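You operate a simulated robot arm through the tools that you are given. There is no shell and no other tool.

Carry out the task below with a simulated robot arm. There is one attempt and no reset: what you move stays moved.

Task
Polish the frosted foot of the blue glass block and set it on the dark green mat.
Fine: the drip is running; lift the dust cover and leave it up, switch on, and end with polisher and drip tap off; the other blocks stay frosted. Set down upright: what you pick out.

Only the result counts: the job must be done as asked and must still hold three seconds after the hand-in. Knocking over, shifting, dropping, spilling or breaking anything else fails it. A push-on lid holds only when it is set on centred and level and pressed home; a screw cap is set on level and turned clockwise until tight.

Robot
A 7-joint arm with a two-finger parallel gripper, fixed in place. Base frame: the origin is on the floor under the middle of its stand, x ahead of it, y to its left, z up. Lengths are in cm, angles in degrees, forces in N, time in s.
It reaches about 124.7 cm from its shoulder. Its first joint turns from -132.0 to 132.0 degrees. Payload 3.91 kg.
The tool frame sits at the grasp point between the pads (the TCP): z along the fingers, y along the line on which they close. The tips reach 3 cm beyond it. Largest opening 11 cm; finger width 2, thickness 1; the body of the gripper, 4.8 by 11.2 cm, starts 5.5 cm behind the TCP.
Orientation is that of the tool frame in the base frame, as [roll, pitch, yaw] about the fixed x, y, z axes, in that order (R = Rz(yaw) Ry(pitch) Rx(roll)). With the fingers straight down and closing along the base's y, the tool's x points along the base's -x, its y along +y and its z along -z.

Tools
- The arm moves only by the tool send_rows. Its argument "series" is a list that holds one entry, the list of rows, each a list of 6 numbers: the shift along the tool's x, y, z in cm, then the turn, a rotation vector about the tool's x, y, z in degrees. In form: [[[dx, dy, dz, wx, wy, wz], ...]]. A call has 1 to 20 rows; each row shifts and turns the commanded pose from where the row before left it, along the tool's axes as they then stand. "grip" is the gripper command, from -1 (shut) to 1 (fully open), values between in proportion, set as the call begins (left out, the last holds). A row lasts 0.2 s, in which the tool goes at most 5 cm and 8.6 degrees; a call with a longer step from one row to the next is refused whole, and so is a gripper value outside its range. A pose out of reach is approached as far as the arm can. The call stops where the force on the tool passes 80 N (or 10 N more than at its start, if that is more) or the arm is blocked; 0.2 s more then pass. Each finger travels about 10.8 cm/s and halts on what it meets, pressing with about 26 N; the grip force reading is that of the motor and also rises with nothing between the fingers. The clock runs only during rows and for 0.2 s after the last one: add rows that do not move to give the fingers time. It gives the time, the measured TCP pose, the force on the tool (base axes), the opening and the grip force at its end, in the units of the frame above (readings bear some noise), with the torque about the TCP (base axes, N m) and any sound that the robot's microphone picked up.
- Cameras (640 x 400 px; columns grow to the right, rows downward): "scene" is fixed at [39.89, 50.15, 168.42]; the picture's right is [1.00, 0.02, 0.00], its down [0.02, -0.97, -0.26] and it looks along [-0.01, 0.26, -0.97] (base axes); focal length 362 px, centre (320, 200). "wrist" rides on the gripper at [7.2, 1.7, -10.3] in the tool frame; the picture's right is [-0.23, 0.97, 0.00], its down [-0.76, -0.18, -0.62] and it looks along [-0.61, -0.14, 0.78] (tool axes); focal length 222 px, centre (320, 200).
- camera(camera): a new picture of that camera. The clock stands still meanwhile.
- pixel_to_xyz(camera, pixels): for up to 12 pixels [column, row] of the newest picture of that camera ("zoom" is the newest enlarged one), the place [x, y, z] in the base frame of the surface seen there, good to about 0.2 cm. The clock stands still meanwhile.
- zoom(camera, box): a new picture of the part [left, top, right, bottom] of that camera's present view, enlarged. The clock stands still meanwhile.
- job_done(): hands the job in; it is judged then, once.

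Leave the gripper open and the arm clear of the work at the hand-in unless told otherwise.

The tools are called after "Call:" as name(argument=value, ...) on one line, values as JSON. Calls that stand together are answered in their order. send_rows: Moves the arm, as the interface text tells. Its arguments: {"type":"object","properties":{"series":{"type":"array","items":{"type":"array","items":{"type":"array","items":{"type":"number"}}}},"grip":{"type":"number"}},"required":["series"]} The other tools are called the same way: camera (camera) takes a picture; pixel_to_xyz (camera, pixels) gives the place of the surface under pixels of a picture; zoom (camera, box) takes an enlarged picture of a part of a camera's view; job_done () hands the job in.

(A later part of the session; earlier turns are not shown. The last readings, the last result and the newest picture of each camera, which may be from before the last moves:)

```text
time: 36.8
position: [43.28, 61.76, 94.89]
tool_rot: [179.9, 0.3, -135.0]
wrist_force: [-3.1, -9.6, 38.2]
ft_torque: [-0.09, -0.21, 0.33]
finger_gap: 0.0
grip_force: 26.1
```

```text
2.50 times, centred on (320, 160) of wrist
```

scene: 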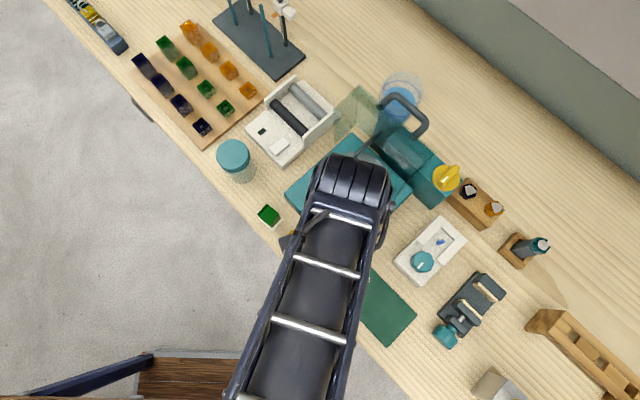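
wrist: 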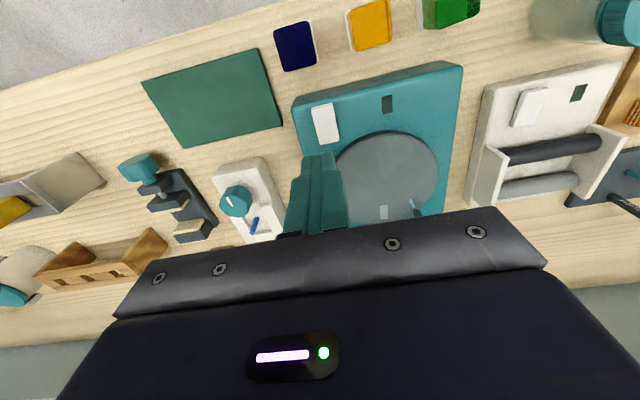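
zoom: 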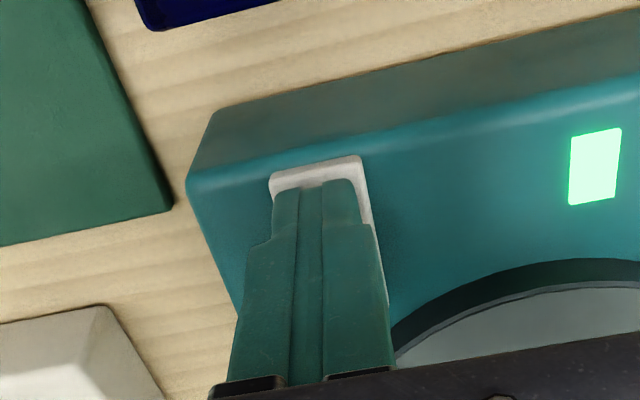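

The indicator window lit green — the polisher is on. I lift off and check it stays on, then measure the blue block.

Call:
send_rows(series=[[[0, 0, -0.5, 0, 0, 0], [0, 0, -2, 0, 0, 0], [0, 0, -3, 0, 0, 0], [0, 0, -3, 0, 0, 0], [2, 0, -3, 0, 0, 0], [3, 0, -2, 0, 0, 0], [3, 0, 0, 0, 0, 0], [0, 0, 0, 0, 0, 0]]], grip=0.2)

Call:
camera(camera="wrist")

Call:
camera(camera="scene")

```text
time: 38.6
position: [37.6, 55.94, 108.32]
tool_rot: [179.8, 0.1, -135.0]
wrist_force: [-0.3, -0.1, -0.8]
ft_torque: [0.01, 0.04, 0.01]
finger_gap: 6.59
grip_force: 0.0
```

```text
taken
```

wrist: 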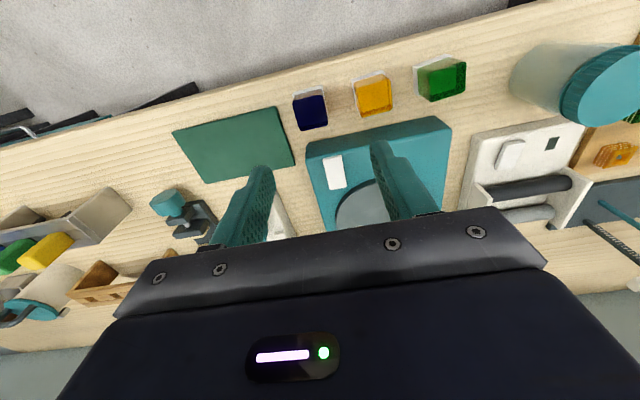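

```text
taken
```

scene: 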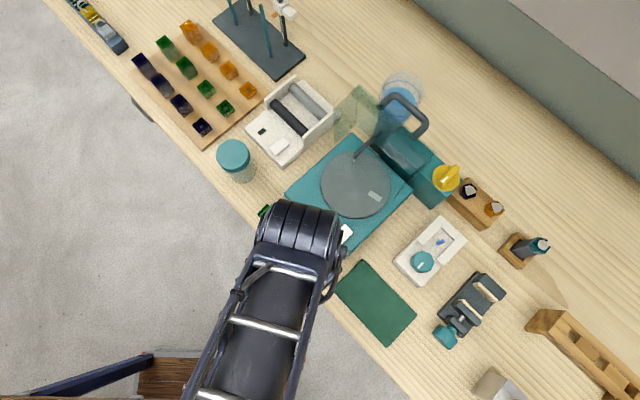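

The disc mark has moved from (367,168) to (374,197): the disc is turning. Now I zoom on the blue block in the wrist view for its exact footprint.

Call:
zoom(camera="wrist", box=[270, 50, 480, 150])

Call:
pixel_to_xyz(camera="wrist", pixels=[[295, 97], [326, 94], [328, 126], [299, 130], [311, 112], [310, 120], [310, 100], [303, 113], [319, 111], [310, 90], [297, 112], [327, 112]])

```text
3.05 times, centred on (375, 100) of wrist
```

zoom: 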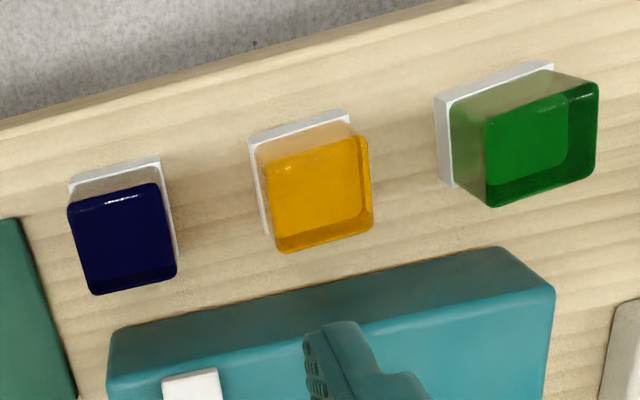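

```text
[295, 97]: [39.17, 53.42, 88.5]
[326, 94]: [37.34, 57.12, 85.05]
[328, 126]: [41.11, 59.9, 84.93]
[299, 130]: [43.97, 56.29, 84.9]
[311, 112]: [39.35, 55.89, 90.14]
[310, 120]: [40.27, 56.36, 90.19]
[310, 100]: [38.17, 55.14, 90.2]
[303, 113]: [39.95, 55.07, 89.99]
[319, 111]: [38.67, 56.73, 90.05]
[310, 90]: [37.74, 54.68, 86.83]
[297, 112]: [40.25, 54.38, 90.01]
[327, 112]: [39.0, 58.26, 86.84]
```

Blue block: centre ≈(u −11.8, v 67.5), ~3.8 cm wide, top z≈90.1, foot at 85. I align over it with ~5.6 cm opening (fingers closing along the bench edge direction, clear of the amber block and the mat) and descend to z≈97 first.

Call:
send_rows(series=[[[-1.36, -1.17, 0, 0, 0, 0], [0, 0, 3, 0, 0, 0], [0, 0, 3, 0, 0, 0], [0, 0, 3, 0, 0, 0], [0, 0, 2.3, 0, 0, 0], [0, 0, 0, 0, 0, 0]]], grip=0.02)

Call:
camera(camera="wrist")

Call:
zoom(camera="wrist", box=[220, 80, 420, 240])

```text
time: 40.0
position: [39.32, 56.17, 96.96]
tool_rot: [179.9, 0.1, -135.0]
wrist_force: [0.4, 0.0, -0.7]
ft_torque: [0.0, 0.03, -0.01]
finger_gap: 5.61
grip_force: 0.2
```

```text
taken
```

wrist: 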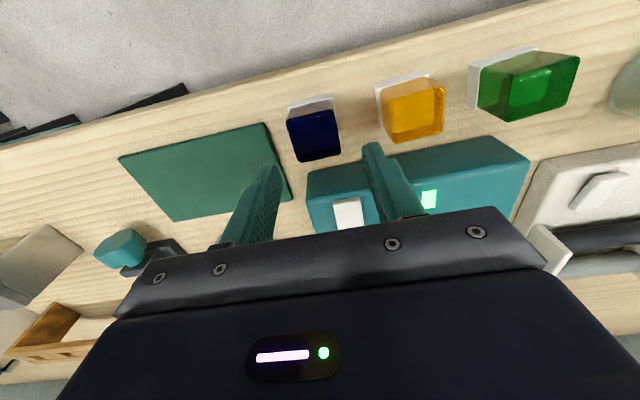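

```text
2.50 times, centred on (320, 160) of wrist
```

zoom: 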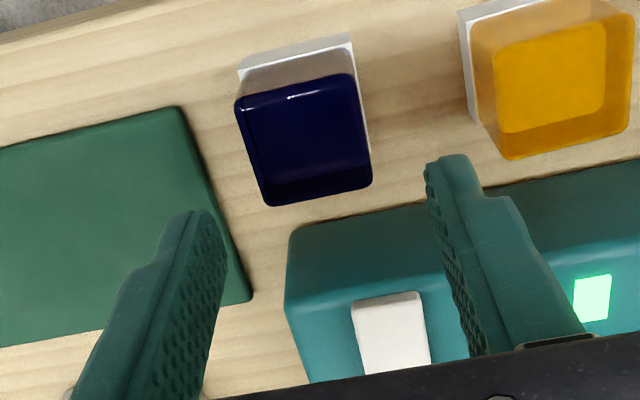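

The green lamp is lit. I refine the block's edges at this closer range.

Call:
pixel_to_xyz(camera="zoom", pixels=[[305, 145], [245, 110], [345, 85], [365, 180], [270, 198], [300, 90], [255, 160], [358, 130], [300, 185], [290, 65], [362, 110], [298, 42]])

```text
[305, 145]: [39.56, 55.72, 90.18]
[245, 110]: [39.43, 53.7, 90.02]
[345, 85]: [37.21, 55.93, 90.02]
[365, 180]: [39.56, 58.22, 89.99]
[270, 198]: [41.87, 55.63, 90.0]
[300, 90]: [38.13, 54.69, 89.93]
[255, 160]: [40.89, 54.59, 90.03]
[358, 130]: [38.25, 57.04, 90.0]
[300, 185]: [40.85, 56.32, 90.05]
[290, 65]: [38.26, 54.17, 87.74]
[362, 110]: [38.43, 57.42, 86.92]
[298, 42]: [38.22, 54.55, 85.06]
```

Block top centre is (u −11.6, v 67.45). I shift 0.3 cm and descend to TCP z=89.0 (tips 1 cm above the bench).

Call:
send_rows(series=[[[0.05, -0.3, 0, 0, 0, 0], [0, 0, 2, 0, 0, 0], [0, 0, 2, 0, 0, 0], [0, 0, 2, 0, 0, 0], [0, 0, 1.0, 0, 0, 0], [0, 0, 0.95, 0, 0, 0], [0, 0, 0, 0, 0, 0]]])

Call:
zoom(camera="wrist", box=[220, 80, 420, 240])

```text
time: 41.6
position: [39.59, 55.88, 89.0]
tool_rot: [179.9, 0.1, -135.0]
wrist_force: [0.2, -0.3, -0.9]
ft_torque: [0.0, 0.03, -0.04]
finger_gap: 5.59
grip_force: 0.0
```

```text
2.50 times, centred on (320, 160) of wrist
```

zoom: 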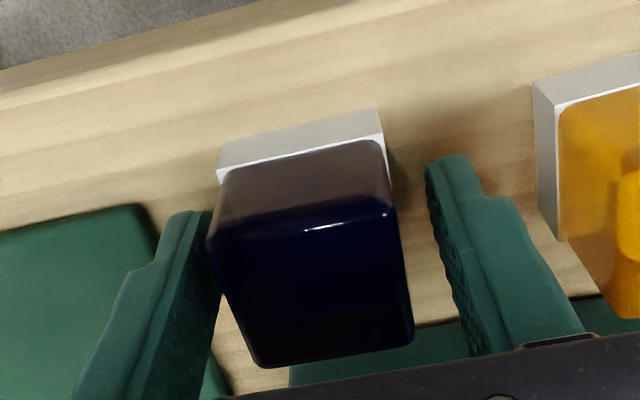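

The block sits between the fingers; the white foot layer is visible below. Closing the gripper.

Call:
send_rows(series=[[[0, 0, 0, 0, 0, 0], [0, 0, 0, 0, 0, 0], [0, 0, 0, 0, 0, 0], [0, 0, 0, 0, 0, 0]]], grip=-1)

```text
time: 42.6
position: [39.46, 55.79, 88.97]
tool_rot: [180.0, 0.1, -135.1]
wrist_force: [-0.7, -0.6, 0.2]
ft_torque: [0.02, 0.01, 0.0]
finger_gap: 3.99
grip_force: 25.8
```

The block is held (gap 3.99 cm, force balanced). Lifting straight up 6 cm and checking it.

Call:
send_rows(series=[[[0, 0, -1, 0, 0, 0], [0, 0, -2, 0, 0, 0], [0, 0, -3, 0, 0, 0], [0, 0, -3, 0, 0, 0], [0, 0, -3, 0, 0, 0], [0, 0, 0, 0, 0, 0]]])

Call:
camera(camera="wrist")

Call:
zoom(camera="scene", box=[280, 80, 460, 260])

```text
time: 44.0
position: [39.5, 55.86, 101.13]
tool_rot: [179.8, 0.1, -135.0]
wrist_force: [0.3, 0.5, -1.8]
ft_torque: [-0.03, 0.0, 0.0]
finger_gap: 3.98
grip_force: 25.6
```

```text
taken
```

wrist: 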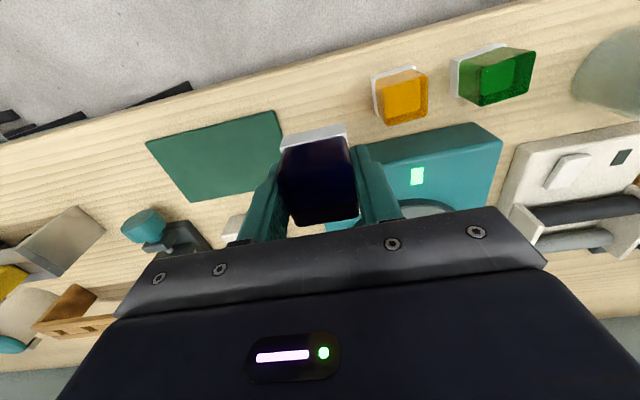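

```text
2.22 times, centred on (370, 170) of scene
```

zoom: 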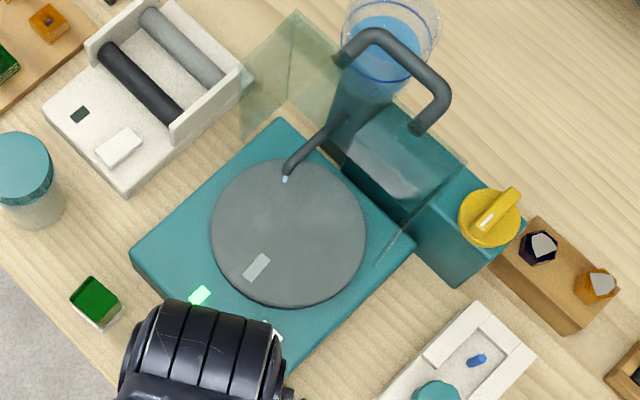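

Block held, lamp on, disc centre measured at (u −19.4, v 85.7), radius ≈7.6. I move the block over the front of the disc (u −19.4, v 80.9) at foot height ≈97.

Call:
send_rows(series=[[[-1.5, 1.0, 0, 0, 0, 0], [-2.5, 1.5, 0, 0, 0, 0], [-3, 1.7, 0, 0, 0, 0], [-3, 1.7, 0, 0, 0, 0], [-2.4, 1.3, 0, 0, 0, 0], [-1.05, 0.6, 0, 0, 0, 0], [0, 0, 0, 0, 0, 0]]])

Call:
camera(camera="wrist")

Call:
camera(camera="scene")

```text
time: 45.6
position: [43.48, 70.93, 101.08]
tool_rot: [179.9, 0.2, -135.0]
wrist_force: [-0.6, 0.8, -1.9]
ft_torque: [-0.03, -0.01, 0.01]
finger_gap: 3.99
grip_force: 25.5
```

```text
taken
```

wrist: 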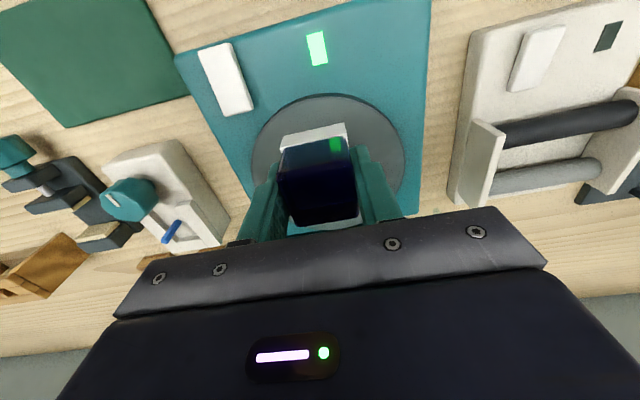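

```text
taken
```

scene: 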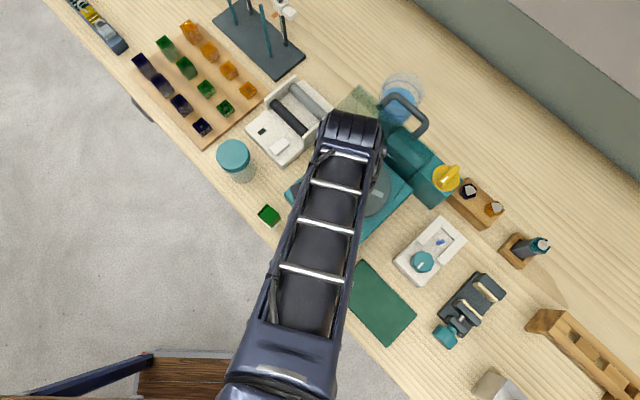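

The foot is above the disc's front area. I descend 4.4 cm to just above the disc, then touch down in fine steps watching force.

Call:
send_rows(series=[[[0, 0, 1.5, 0, 0, 0], [0, 0, 1.5, 0, 0, 0], [0, 0, 1.0, 0, 0, 0], [0, 0, 0.4, 0, 0, 0], [0, 0, 0, 0, 0, 0]]])

Call:
send_rows(series=[[[0, 0, 0.1, 0, 0, 0], [0, 0, 0.1, 0, 0, 0], [0, 0, 0.1, 0, 0, 0], [0, 0, 0, 0, 0, 0]]])

```text
time: 46.8
position: [43.65, 70.96, 96.71]
tool_rot: [179.9, 0.0, -135.1]
wrist_force: [-0.1, 0.2, -2.5]
ft_torque: [0.02, 0.0, -0.02]
finger_gap: 3.97
grip_force: 25.8
```

```text
time: 47.8
position: [43.54, 70.92, 96.39]
tool_rot: [179.9, 0.1, -135.1]
wrist_force: [0.3, -0.3, -1.8]
ft_torque: [0.03, -0.02, 0.04]
finger_gap: 3.99
grip_force: 26.0
```

No contact yet (foot ≈92.4). Continuing with 0.05 cm steps.

Call:
send_rows(series=[[[0, 0, 0.05, 0, 0, 0], [0, 0, 0.05, 0, 0, 0], [0, 0, 0.05, 0, 0, 0], [0, 0, 0, 0, 0, 0]]])

```text
time: 48.8
position: [43.52, 70.91, 96.18]
tool_rot: [179.9, 0.2, -135.0]
wrist_force: [0.2, 0.1, -1.4]
ft_torque: [0.0, 0.02, -0.03]
finger_gap: 4.0
grip_force: 26.5
```

Call:
send_rows(series=[[[0, 0, 0.05, 0, 0, 0], [0, 0, 0.05, 0, 0, 0], [0, 0, 0, 0, 0, 0]]])

```text
time: 49.6
position: [43.55, 70.87, 96.13]
tool_rot: [-180.0, 0.2, -135.0]
wrist_force: [1.4, 0.1, 8.5]
ft_torque: [-0.25, -0.07, -0.02]
finger_gap: 3.97
grip_force: 26.1
```

Contact: Fz went from −1.8 to +8.5 N (about 10 N pressing). I hold it there a few seconds on the turning disc.

Call:
send_rows(series=[[[0, 0, 0, 0, 0, 0], [0, 0, 0, 0, 0, 0], [0, 0, 0, 0, 0, 0], [0, 0, 0, 0, 0, 0], [0, 0, 0, 0, 0, 0], [0, 0, 0, 0, 0, 0], [0, 0, 0, 0, 0, 0], [0, 0, 0, 0, 0, 0], [0, 0, 0, 0, 0, 0], [0, 0, 0, 0, 0, 0]]])

Call:
zoom(camera="wrist", box=[220, 60, 440, 240])

```text
time: 51.8
position: [43.63, 70.84, 96.22]
tool_rot: [179.9, 0.2, -135.0]
wrist_force: [1.1, 4.6, 18.1]
ft_torque: [-0.05, -0.06, -0.01]
finger_gap: 4.0
grip_force: 25.6
```

```text
2.22 times, centred on (330, 150) of wrist
```

zoom: 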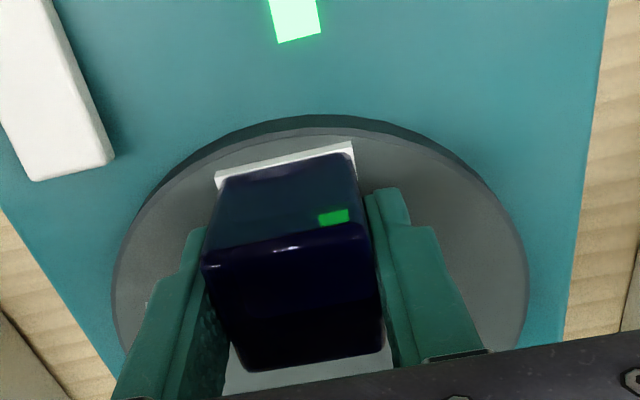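

Pressing ~20 N, steady. The foot layer already seems thinner/clearer than before. I continue holding for 4 s and compare.

Call:
send_rows(series=[[[0, 0, 0, 0, 0, 0], [0, 0, 0, 0, 0, 0], [0, 0, 0, 0, 0, 0], [0, 0, 0, 0, 0, 0], [0, 0, 0, 0, 0, 0], [0, 0, 0, 0, 0, 0], [0, 0, 0, 0, 0, 0], [0, 0, 0, 0, 0, 0], [0, 0, 0, 0, 0, 0], [0, 0, 0, 0, 0, 0], [0, 0, 0, 0, 0, 0], [0, 0, 0, 0, 0, 0], [0, 0, 0, 0, 0, 0], [0, 0, 0, 0, 0, 0], [0, 0, 0, 0, 0, 0], [0, 0, 0, 0, 0, 0], [0, 0, 0, 0, 0, 0], [0, 0, 0, 0, 0, 0], [0, 0, 0, 0, 0, 0], [0, 0, 0, 0, 0, 0]]])

Call:
zoom(camera="wrist", box=[220, 60, 440, 240])

Call:
zoom(camera="wrist", box=[280, 110, 360, 170])

```text
time: 56.0
position: [43.45, 70.98, 96.14]
tool_rot: [179.9, 0.1, -135.0]
wrist_force: [0.0, -0.4, 13.0]
ft_torque: [-0.16, -0.03, -0.01]
finger_gap: 3.95
grip_force: 26.4
```

```text
2.22 times, centred on (330, 150) of wrist
```

zoom: 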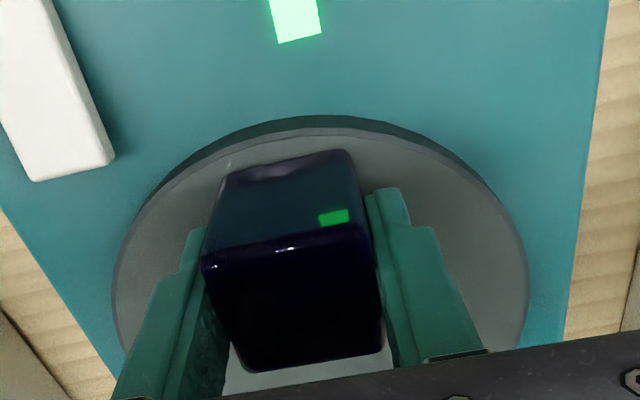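

```text
6.67 times, centred on (320, 140) of wrist
```

zoom: 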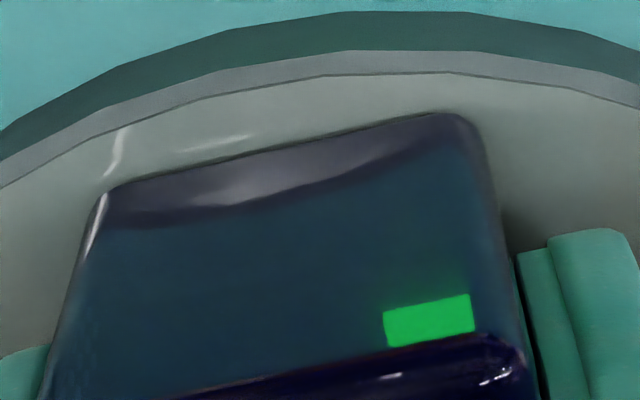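

The white frosted foot has gone clear. I lift the block off and check the foot.

Call:
send_rows(series=[[[0, 0, -0.5, 0, 0, 0], [0, 0, -1.5, 0, 0, 0], [0, 0, -2, 0, 0, 0], [0, 0, -2, 0, 0, 0], [0, 0, 0, 0, 0, 0]]])

Call:
zoom(camera="wrist", box=[220, 60, 440, 240])

```text
time: 57.2
position: [43.53, 70.77, 102.13]
tool_rot: [179.9, -0.1, -135.0]
wrist_force: [0.2, -0.3, -2.6]
ft_torque: [0.0, 0.01, -0.03]
finger_gap: 3.99
grip_force: 26.3
```

```text
2.22 times, centred on (330, 150) of wrist
```

zoom: 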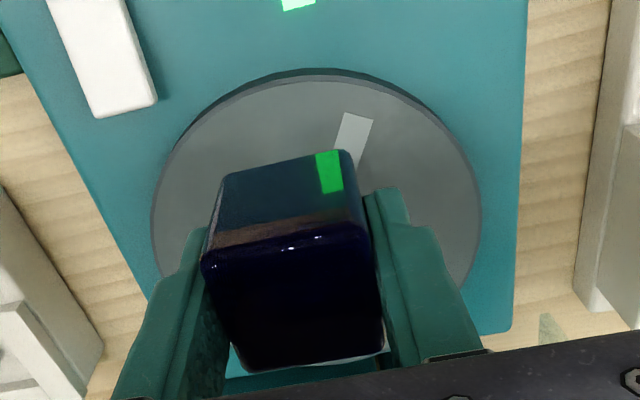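

The foot is clear all over. Now I carry the block to above the mat centre (u 1.6, v 71.2), keeping the foot at z≈98.

Call:
send_rows(series=[[[2, -1, 0, 0, 0, 0], [2.7, -2, 0, 0, 0, 0], [2.7, -3, 0, 0, 0, 0], [1.8, -3.5, 0, 0, 0, 0], [0.5, -3.5, 0, 0, 0, 0], [0, -3.5, 0, 0, 0, 0], [0, -3, 0, 0, 0, 0], [0, -1.5, 0, 0, 0, 0], [0, 0, 0, 0, 0, 0]]])

Call:
camera(camera="wrist")

Call:
camera(camera="scene")

```text
time: 59.2
position: [51.49, 49.09, 102.01]
tool_rot: [179.9, 0.1, -135.0]
wrist_force: [0.3, 1.0, -2.5]
ft_torque: [0.06, 0.0, -0.03]
finger_gap: 3.97
grip_force: 25.7
```

```text
taken
```

wrist: 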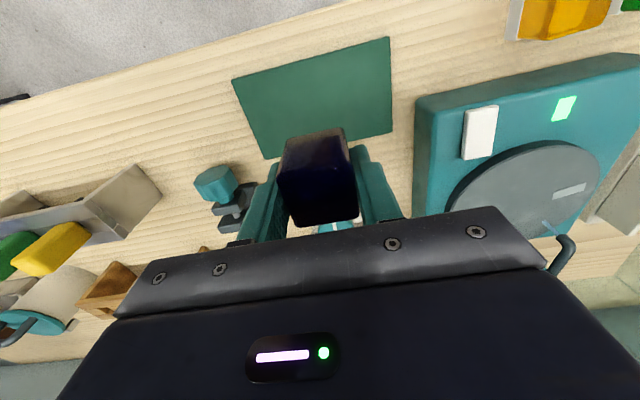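

```text
taken
```

scene: 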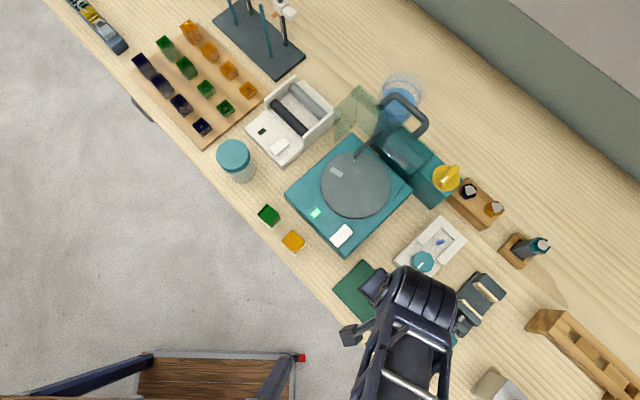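

Centred over the mat. I lower to just above it, then touch down in fine steps.

Call:
send_rows(series=[[[0, 0, 2.5, 0, 0, 0], [0, 0, 3, 0, 0, 0], [0, 0, 3, 0, 0, 0], [0, 0, 2, 0, 0, 0], [0, 0, 0.9, 0, 0, 0], [0, 0, 0, 0, 0, 0]]])

Call:
send_rows(series=[[[0, 0, 0.15, 0, 0, 0], [0, 0, 0.15, 0, 0, 0], [0, 0, 0.15, 0, 0, 0], [0, 0, 0, 0, 0, 0]]])

```text
time: 60.6
position: [51.49, 49.26, 90.52]
tool_rot: [180.0, 0.2, -135.0]
wrist_force: [0.3, 0.7, -1.9]
ft_torque: [0.0, -0.04, 0.0]
finger_gap: 3.99
grip_force: 25.9
```

```text
time: 61.6
position: [51.56, 49.2, 90.21]
tool_rot: [179.9, 0.1, -135.0]
wrist_force: [-0.3, 0.0, -1.2]
ft_torque: [-0.01, -0.01, 0.0]
finger_gap: 4.01
grip_force: 26.2
```

Call:
send_rows(series=[[[0, 0, 0.1, 0, 0, 0], [0, 0, 0.1, 0, 0, 0], [0, 0, 0.1, 0, 0, 0], [0, 0, 0, 0, 0, 0]]])

```text
time: 62.6
position: [51.56, 49.08, 90.04]
tool_rot: [179.9, 0.0, -135.0]
wrist_force: [0.4, 0.0, -2.2]
ft_torque: [-0.01, 0.0, 0.02]
finger_gap: 4.0
grip_force: 26.4
```

No contact yet (foot ≈86.0). Continuing slowly.

Call:
send_rows(series=[[[0, 0, 0.08, 0, 0, 0], [0, 0, 0.08, 0, 0, 0], [0, 0, 0, 0, 0, 0]]])

Call:
send_rows(series=[[[0, 0, 0.06, 0, 0, 0], [0, 0, 0.06, 0, 0, 0], [0, 0, 0, 0, 0, 0]]])

```text
time: 63.4
position: [51.51, 49.27, 89.72]
tool_rot: [179.9, 0.2, -135.0]
wrist_force: [-0.4, -2.3, 1.5]
ft_torque: [-0.09, -0.04, -0.04]
finger_gap: 3.95
grip_force: 25.8
```

```text
time: 64.2
position: [51.58, 49.24, 89.64]
tool_rot: [179.9, 0.2, -135.0]
wrist_force: [-2.6, -1.0, 17.5]
ft_torque: [-0.1, -0.1, 0.01]
finger_gap: 3.98
grip_force: 26.3
```

The foot rests on the mat (Fz +17.5 N). I ease up a hair and open the fingers to ~6 cm.

Call:
send_rows(series=[[[0, 0, -0.1, 0, 0, 0], [0, 0, 0, 0, 0, 0]]])

Call:
send_rows(series=[[[0, 0, 0, 0, 0, 0], [0, 0, 0, 0, 0, 0], [0, 0, 0, 0, 0, 0]]], grip=0.1)

Call:
send_rows(series=[[[0, 0, -1, 0, 0, 0], [0, 0, -2, 0, 0, 0], [0, 0, -3, 0, 0, 0], [0, 0, -3, 0, 0, 0], [0, 0, -3, 0, 0, 0], [0, 0, -3, 0, 0, 0], [0, 0, 0, 0, 0, 0]]])

Call:
camera(camera="wrist")

Call:
zoom(camera="wrist", box=[220, 60, 440, 240])

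```text
time: 64.8
position: [51.66, 49.13, 89.81]
tool_rot: [179.8, 0.1, -135.0]
wrist_force: [1.2, 3.3, 5.5]
ft_torque: [0.17, -0.18, 0.05]
finger_gap: 4.02
grip_force: 26.2
```

```text
time: 65.6
position: [51.48, 49.22, 89.62]
tool_rot: [180.0, 0.2, -135.2]
wrist_force: [0.2, -0.3, 0.9]
ft_torque: [-0.02, 0.01, -0.01]
finger_gap: 6.04
grip_force: 0.1
```

```text
time: 67.2
position: [51.52, 49.15, 104.72]
tool_rot: [179.9, 0.1, -134.9]
wrist_force: [0.4, -0.4, 0.1]
ft_torque: [0.01, 0.0, -0.02]
finger_gap: 6.07
grip_force: 0.0
```

```text
taken
```

wrist: 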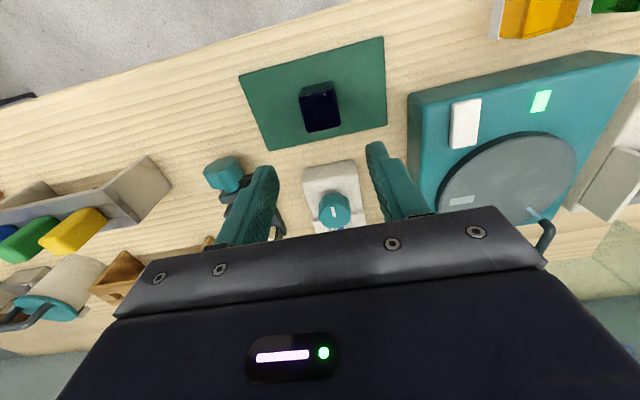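

```text
2.22 times, centred on (330, 150) of wrist
```

zoom: 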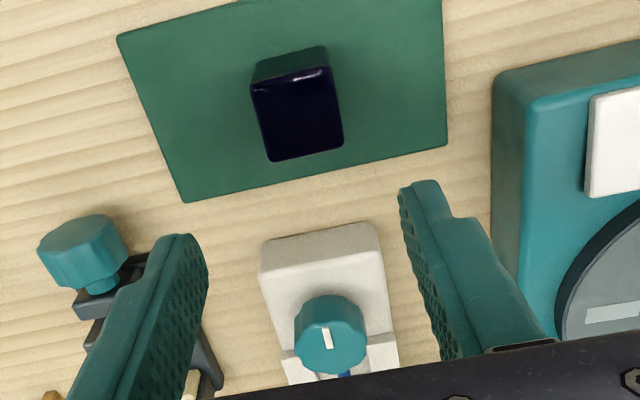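

The block stands upright on the mat with a clear foot. Next: switch the polisher off by pressing the now-raised rear end of the key (u −12.9, v 77.3) with closed fingers.

Call:
send_rows(series=[[[-1, 2.5, 0, 0, 0, 0], [-1.2, 3, 0, 0, 0, 0], [-1.3, 3, 0, 0, 0, 0], [-1.3, 3, 0, 0, 0, 0], [-1.3, 3.07, 0, 0, 0, 0], [0, 0, 2.5, 0, 0, 0], [0, 0, 2.5, 0, 0, 0], [0, 0, 2, 0, 0, 0], [0, 0, 1.2, 0, 0, 0], [0, 0, 0, 0, 0, 0]]], grip=-1)

Call:
zoom(camera="wrist", box=[220, 80, 420, 240])

```text
time: 69.4
position: [45.46, 63.78, 96.5]
tool_rot: [179.9, 0.1, -135.0]
wrist_force: [-0.5, -0.6, -0.4]
ft_torque: [0.02, 0.02, 0.0]
finger_gap: 0.01
grip_force: 26.5
```

```text
2.50 times, centred on (320, 160) of wrist
```

zoom: 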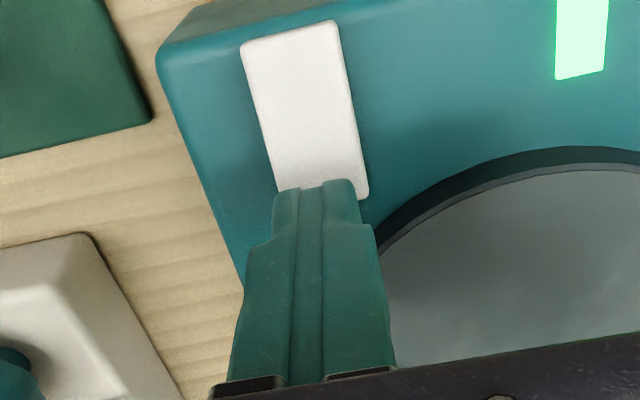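

Fingertips are over the rear end of the key. Pressing in small steps.

Call:
send_rows(series=[[[0, 0, 0.5, 0, 0, 0], [0, 0, 0.4, 0, 0, 0], [0, 0, 0.2, 0, 0, 0], [0, 0, 0.2, 0, 0, 0], [0, 0, 0.15, 0, 0, 0], [0, 0, 0, 0, 0, 0]]])

Call:
zoom(camera="wrist", box=[220, 40, 440, 240])

```text
time: 70.8
position: [45.53, 63.83, 95.19]
tool_rot: [179.9, 0.1, -135.0]
wrist_force: [-0.1, 0.6, -0.2]
ft_torque: [0.0, -0.01, 0.0]
finger_gap: 0.0
grip_force: 25.5
```

```text
2.00 times, centred on (330, 140) of wrist
```

zoom: 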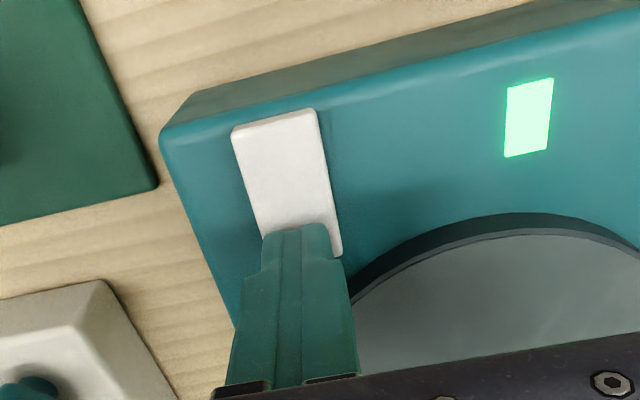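

Call:
send_rows(series=[[[0, 0, 0.15, 0, 0, 0], [0, 0, 0.15, 0, 0, 0], [0, 0, 0.1, 0, 0, 0], [0, 0, 0, 0, 0, 0]]])

Call:
zoom(camera="wrist", box=[220, 40, 440, 240])

```text
time: 71.8
position: [45.58, 63.8, 94.98]
tool_rot: [179.7, 0.4, -135.1]
wrist_force: [5.2, -5.5, 48.9]
ft_torque: [-0.49, 0.23, 0.19]
finger_gap: 0.0
grip_force: 26.4
```

```text
2.00 times, centred on (330, 140) of wrist
```

zoom: 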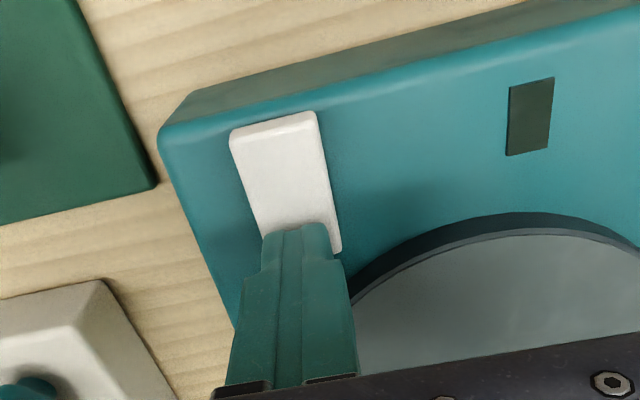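

The lamp is dark: polisher off. I lift off and then look at the drip and tap from the scene camera.

Call:
send_rows(series=[[[0, 0, -0.5, 0, 0, 0], [0, 0, -2, 0, 0, 0], [0, 0, -3, 0, 0, 0], [1, -2, -3, 0, 0, 0], [1, -3, -2, 0, 0, 0], [1, -3, 0, 0, 0, 0], [0, -3, 0, 0, 0, 0], [0, 0, 0, 0, 0, 0]]])

Call:
camera(camera="scene")

Call:
zoom(camera="scene", box=[300, 60, 480, 240])

```text
time: 73.6
position: [51.3, 53.79, 105.19]
tool_rot: [179.9, 0.1, -135.1]
wrist_force: [0.0, -0.7, -0.2]
ft_torque: [-0.01, -0.02, -0.01]
finger_gap: 0.0
grip_force: 26.3
```

```text
taken
```

scene: 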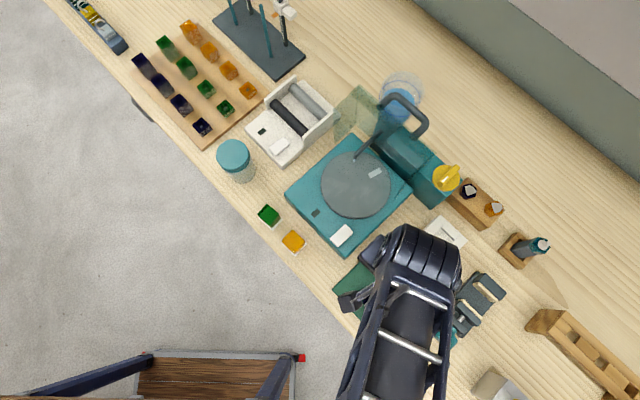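

```text
2.22 times, centred on (390, 150) of scene
```

zoom: 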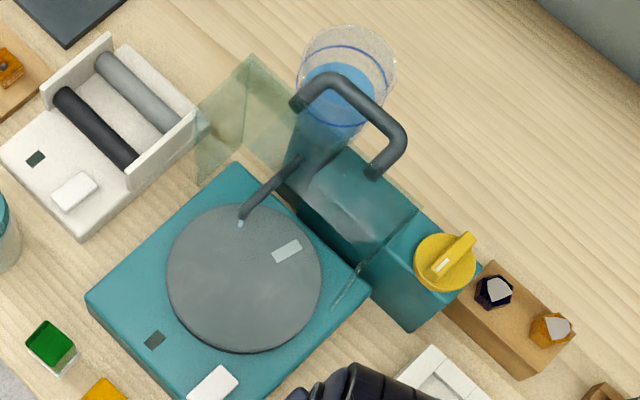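

The disc has stopped. I zoom on the nozzle for a baseline of the drip before touching the tap.

Call:
zoom(camera="scene", box=[335, 140, 385, 180])

Call:
zoom(camera="scene", box=[415, 145, 475, 205])

Call:
pixel_to_xyz(camera="scene", pixels=[[469, 191], [494, 208], [480, 205], [525, 250], [540, 245], [440, 240], [423, 262], [398, 100], [412, 110], [424, 125], [420, 135], [385, 107]])

```text
10.00 times, centred on (360, 160) of scene
```

zoom: 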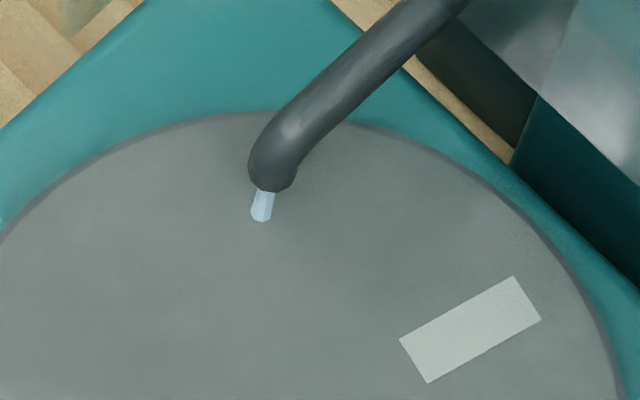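

```text
6.67 times, centred on (445, 175) of scene
```

zoom: 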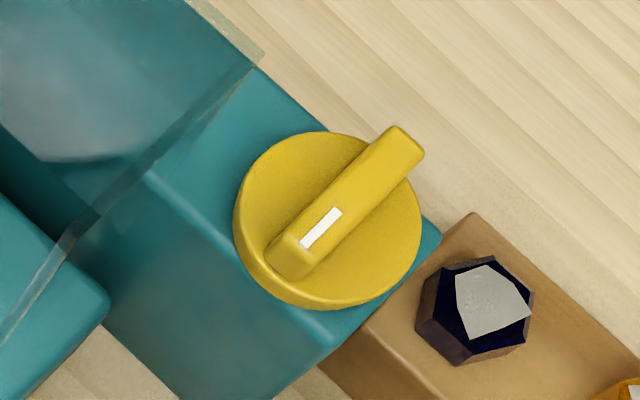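

```text
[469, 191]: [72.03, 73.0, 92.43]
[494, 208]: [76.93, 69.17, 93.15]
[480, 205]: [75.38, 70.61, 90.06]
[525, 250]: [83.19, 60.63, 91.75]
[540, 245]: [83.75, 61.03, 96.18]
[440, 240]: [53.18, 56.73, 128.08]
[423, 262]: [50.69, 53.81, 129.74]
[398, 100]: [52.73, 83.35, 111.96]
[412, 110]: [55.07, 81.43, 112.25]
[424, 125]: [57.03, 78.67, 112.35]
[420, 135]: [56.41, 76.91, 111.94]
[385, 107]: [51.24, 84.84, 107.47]
```

A small water stream shows at the nozzle tip; the lever lies along the depth direction on a knob centred about (u −6.4, v 98.1). The raised cover is close on the left side, so rather than gripping I'll push the lever round with closed fingers, tilted away from the cover. First, here in free space: turn to yaw −45° and tilt 18°.

Call:
send_rows(series=[[[0, 0, 0, 0, 0, -8.2], [0, 0, 0, 0, 0, -8.2], [0, 0, 0, 0, 0, -8.2], [0, 0, 0, 0, 0, -8.2], [0, 0, 0, 0, 0, -8.2], [0, 0, 0, 0, 0, -8.2], [0, 0, 0, 0, 0, -8.2], [0, 0, 0, 0, 0, -8.2], [0, 0, 0, 0, 0, -8.2], [0, 0, 0, 0, 0, -8.2], [0, 0, 0, 0, 0, -8.0], [0, 0, 0, 0, -6, 0], [0, 0, 0, 0, -6, 0], [0, 0, 0, 0, -6, 0], [0, 0, 0, 0, 0, 0]]])

```text
time: 76.8
position: [51.13, 53.98, 105.2]
tool_rot: [-179.8, 18.2, -45.0]
wrist_force: [0.1, -0.1, -0.4]
ft_torque: [-0.02, -0.01, -0.03]
finger_gap: 0.0
grip_force: 26.2
```

Now I move along the depth direction to beside the tap (u −2, v 100.3), tips at z≈102.3, above everything on the right side.

Call:
send_rows(series=[[[0, -2.5, 0, 0, 0, 0], [0, -3.5, 0, 0, 0, 0], [0, -3.5, 0, 0, 0, 0], [0, -3.5, 0, 0, 0, 0], [0, -3.5, 0, 0, 0, 0], [0, -3.5, 0, 0, 0, 0], [0, -3.5, 0, 0, 0, 0], [0, -2.5, 0, 0, 0, 0], [0, 0, 0, 0, 0, 0]]])

Call:
camera(camera="wrist")

Call:
camera(camera="scene")

```text
time: 78.8
position: [69.57, 72.22, 105.08]
tool_rot: [-179.9, 18.1, -45.0]
wrist_force: [0.5, -0.5, -0.1]
ft_torque: [0.02, 0.03, -0.01]
finger_gap: 0.01
grip_force: 25.9
```

```text
taken
```

wrist: 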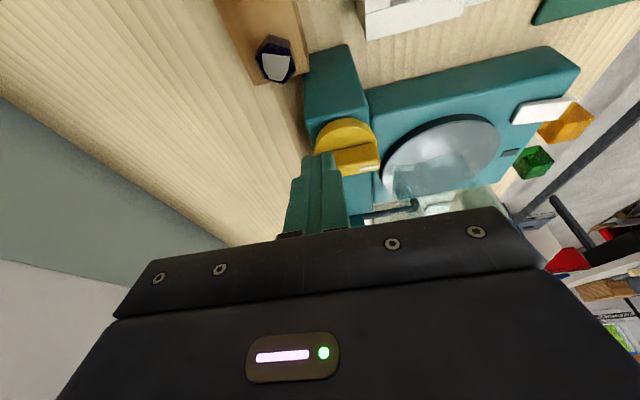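

```text
taken
```

scene: 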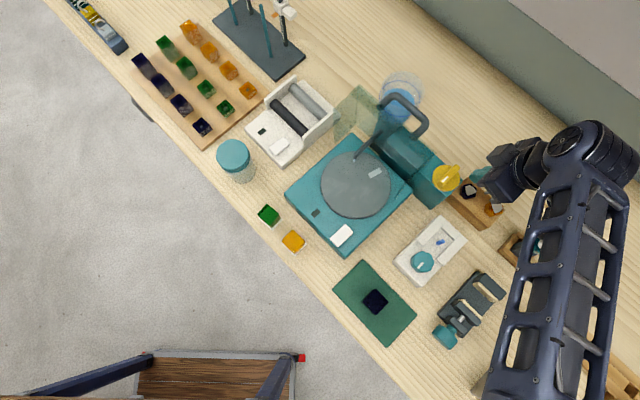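

I can see the tap clearly now. From this side I can push the lever's front end (mark end, v≈96.3) toward −u, which turns it clockwise. Moving to v 96.3 and lowering tips to z≈99.2, still 1 cm to the right of the lever.

Call:
send_rows(series=[[[0, 2, 0, 0, 0, 0], [0, 2, 0, 0, 0, 0], [0.31, 0, 0.95, 0, 0, 0], [0.31, 0, 0.95, 0, 0, 0], [0.31, 0, 0.95, 0, 0, 0], [0, 0, 0, 0, 0, 0]]])

Call:
zoom(camera="wrist", box=[240, 80, 440, 240])

Call:
zoom(camera="scene", box=[415, 135, 515, 215])

```text
time: 80.2
position: [66.83, 69.51, 102.2]
tool_rot: [-179.8, 18.2, -44.9]
wrist_force: [1.5, -0.4, 0.7]
ft_torque: [0.05, -0.02, 0.02]
finger_gap: 0.0
grip_force: 25.9
```

```text
2.50 times, centred on (340, 160) of wrist
```

zoom: 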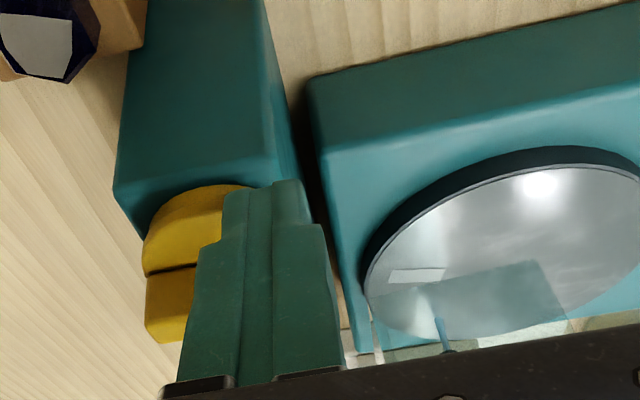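

```text
5.00 times, centred on (465, 175) of scene
```

zoom: 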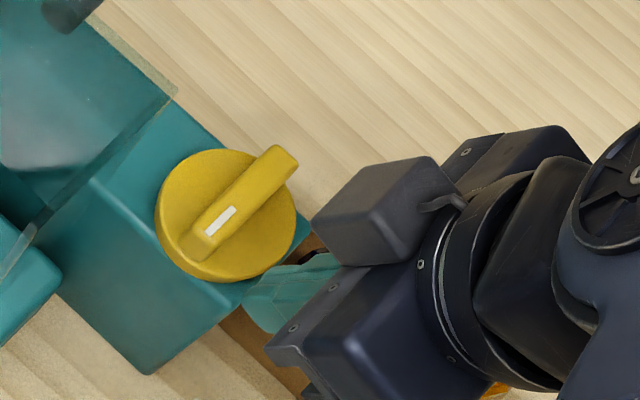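

The fingertips sit right of the lever's front end. I approach along −u, then push in small steps, watching force.

Call:
send_rows(series=[[[-0.54, 0, 0.175, 0, 0, 0], [-0.54, 0, 0.175, 0, 0, 0], [-0.54, 0, 0.175, 0, 0, 0], [-0.285, 0, 0.093, 0, 0, 0], [0, 0, 0, 0, 0, 0]]])

Call:
zoom(camera="scene", box=[415, 135, 515, 215])

```text
time: 81.4
position: [65.41, 70.89, 102.09]
tool_rot: [-179.9, 18.0, -44.9]
wrist_force: [0.5, -0.1, 0.3]
ft_torque: [-0.01, -0.01, -0.01]
finger_gap: 0.02
grip_force: 25.8
```

```text
5.00 times, centred on (465, 175) of scene
```

zoom: 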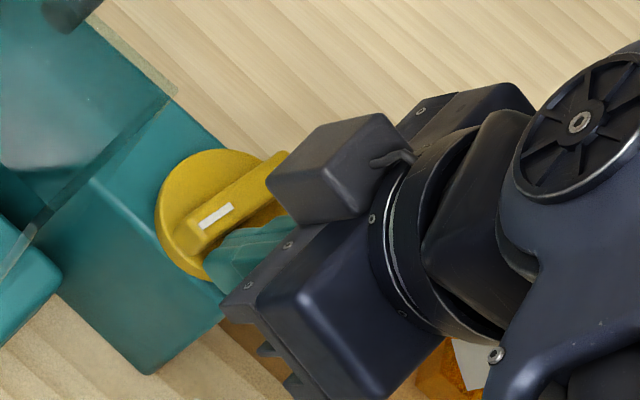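

The lever turned a few degrees clockwise with practically no force (its mark rotated from ~41° to ~31° in the picture). So clockwise is free; I continue along the arc to ~45°.

Call:
send_rows(series=[[[-0.276, 0.1, 0.09, 0, 0, 0], [-0.276, 0.1, 0.09, 0, 0, 0], [-0.276, 0.1, 0.09, 0, 0, 0], [-0.276, 0.1, 0.09, 0, 0, 0], [-0.276, 0.1, 0.09, 0, 0, 0], [-0.276, 0.1, 0.09, 0, 0, 0], [0, 0, 0, 0, 0, 0]]])

Call:
zoom(camera="scene", box=[415, 135, 515, 215])

Call:
zoom(camera="scene", box=[335, 140, 385, 180])

```text
time: 83.0
position: [63.6, 71.74, 102.38]
tool_rot: [-179.9, 18.1, -45.0]
wrist_force: [0.1, 0.1, -0.4]
ft_torque: [-0.04, 0.03, -0.02]
finger_gap: 0.0
grip_force: 26.1
```

```text
5.00 times, centred on (465, 175) of scene
```

zoom: 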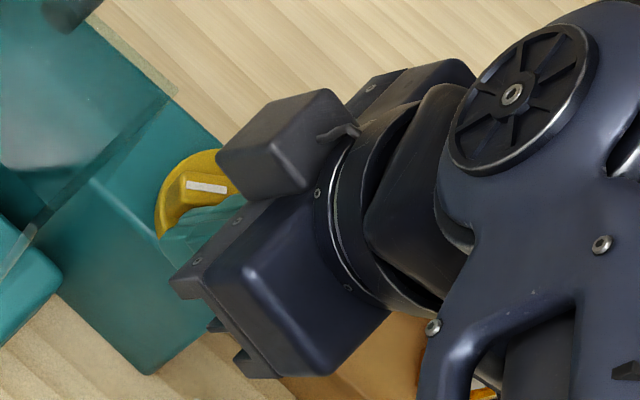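

```text
10.00 times, centred on (360, 160) of scene
```

zoom: 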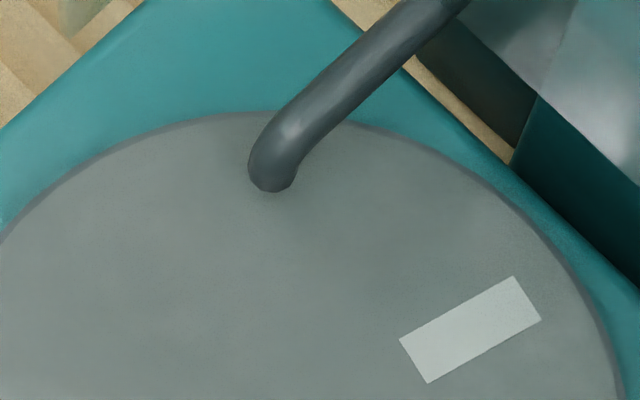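

The stream at the nozzle is gone. I continue turning clockwise to the closed end, about 90°, watching for a stop.

Call:
send_rows(series=[[[-0.29, -0.04, 0.095, 0, 0, 0], [-0.29, -0.06, 0.095, 0, 0, 0], [-0.27, -0.14, 0.09, 0, 0, 0], [-0.27, -0.16, 0.09, 0, 0, 0], [-0.23, -0.2, 0.07, 0, 0, 0], [-0.23, -0.2, 0.07, 0, 0, 0], [0, 0, 0, 0, 0, 0]]])

Call:
zoom(camera="scene", box=[415, 135, 515, 215])

Call:
zoom(camera="wrist", box=[240, 80, 440, 240])

```text
time: 84.6
position: [62.99, 73.44, 102.35]
tool_rot: [-179.9, 18.1, -45.0]
wrist_force: [0.3, -0.3, -1.2]
ft_torque: [0.01, 0.0, 0.0]
finger_gap: 0.01
grip_force: 25.7
```

```text
5.00 times, centred on (465, 175) of scene
```

zoom: 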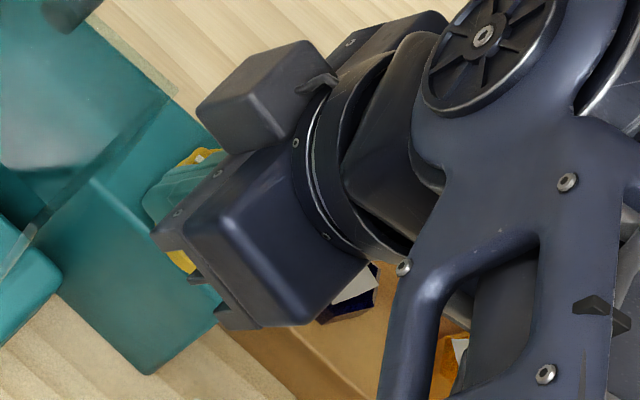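

```text
2.50 times, centred on (340, 160) of wrist
```

zoom: 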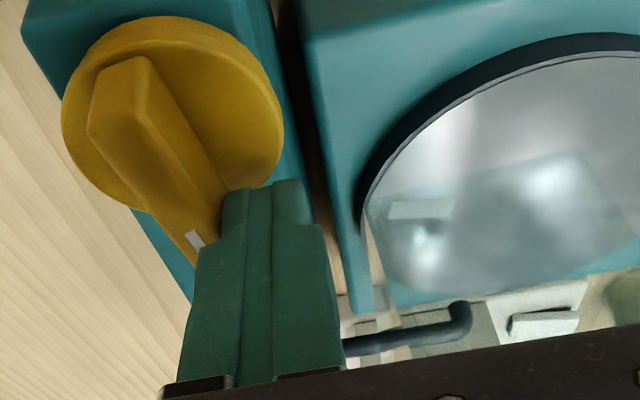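

The lever now lies across (≈90° turned). I nudge 0.3 cm more in the turning direction to feel whether it's at its end stop.

Call:
send_rows(series=[[[0, -0.1, 0, 0, 0, 0], [0, -0.1, 0, 0, 0, 0], [0, -0.1, 0, 0, 0, 0], [0, 0, 0, 0, 0, 0]]])

Call:
zoom(camera="wrist", box=[240, 80, 440, 240])

```text
time: 85.6
position: [63.18, 73.68, 102.25]
tool_rot: [-179.9, 18.1, -45.0]
wrist_force: [-1.0, -0.4, 0.8]
ft_torque: [-0.01, -0.02, 0.0]
finger_gap: 0.02
grip_force: 26.0
```

```text
2.50 times, centred on (340, 160) of wrist
```

zoom: 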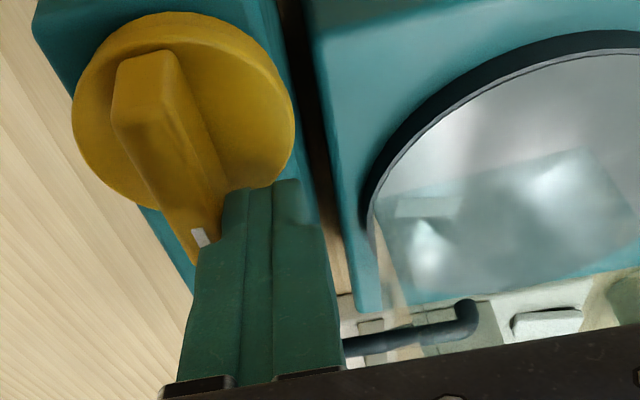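

Still moves freely with no force. I push a bit more (0.4 cm) to see if a stop comes just past 90°.

Call:
send_rows(series=[[[0, -0.1, 0, 0, 0, 0], [0, -0.1, 0, 0, 0, 0], [0, -0.1, 0, 0, 0, 0], [0, -0.1, 0, 0, 0, 0], [0, 0, 0, 0, 0, 0]]])

Call:
zoom(camera="wrist", box=[240, 80, 440, 240])

Call:
zoom(camera="scene", box=[335, 140, 385, 180])

```text
time: 86.8
position: [63.42, 73.88, 102.2]
tool_rot: [179.9, 18.1, -44.8]
wrist_force: [-37.4, -53.0, -2.2]
ft_torque: [-0.83, 0.6, -0.4]
finger_gap: 0.01
grip_force: 26.1
```

```text
2.50 times, centred on (340, 160) of wrist
```

zoom: 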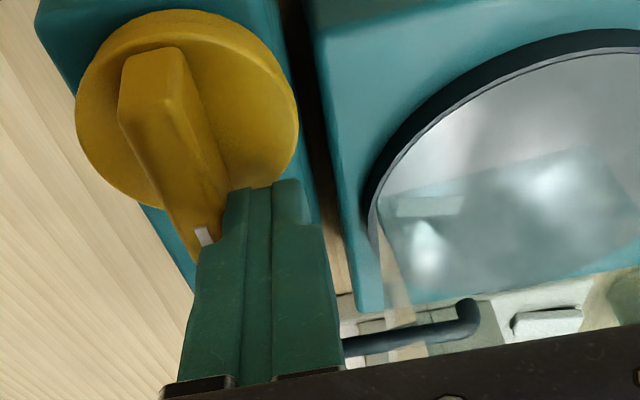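

```text
10.00 times, centred on (360, 160) of scene
```

zoom: 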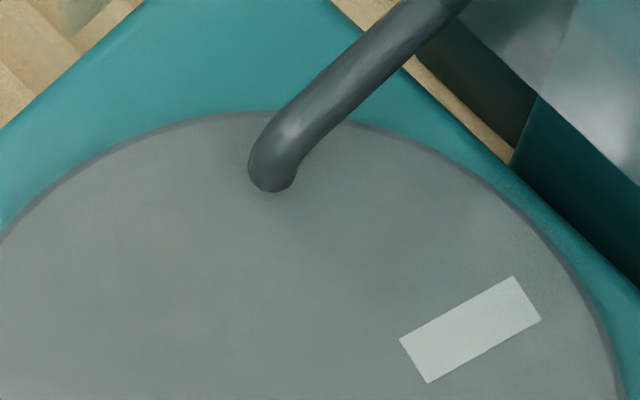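

A firm stop (65 N) — the tap is at its closed end, and the nozzle shows no stream. I back off from the lever, then rise and withdraw to the right front, clear of everything.

Call:
send_rows(series=[[[0, 0.5, 0, 0, 0, 0], [0, 0.6, 0, 0, 0, 0], [0.6, 0, -0.2, 0, 0, 0], [-0.31, 0, -0.95, 0, 0, 0], [-0.31, 0, -0.95, 0, 0, 0], [-0.31, 0, -0.95, 0, 0, 0], [1.9, 0, -0.62, 0, 0, 0], [1.9, 0, -0.62, 0, 0, 0], [1.9, 0, -0.62, 0, 0, 0], [0, 0, 0, 0, 0, 0]]])

Call:
camera(camera="scene")

```text
time: 89.0
position: [67.42, 68.33, 105.2]
tool_rot: [-179.9, 18.1, -45.0]
wrist_force: [0.1, 0.4, 0.5]
ft_torque: [-0.01, 0.01, -0.01]
finger_gap: 0.0
grip_force: 26.4
```

```text
taken
```

scene: 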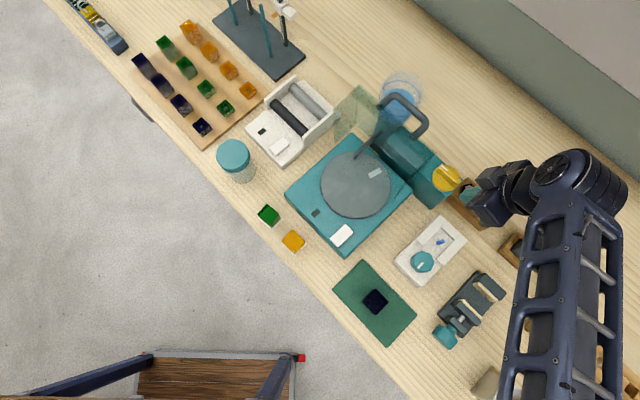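

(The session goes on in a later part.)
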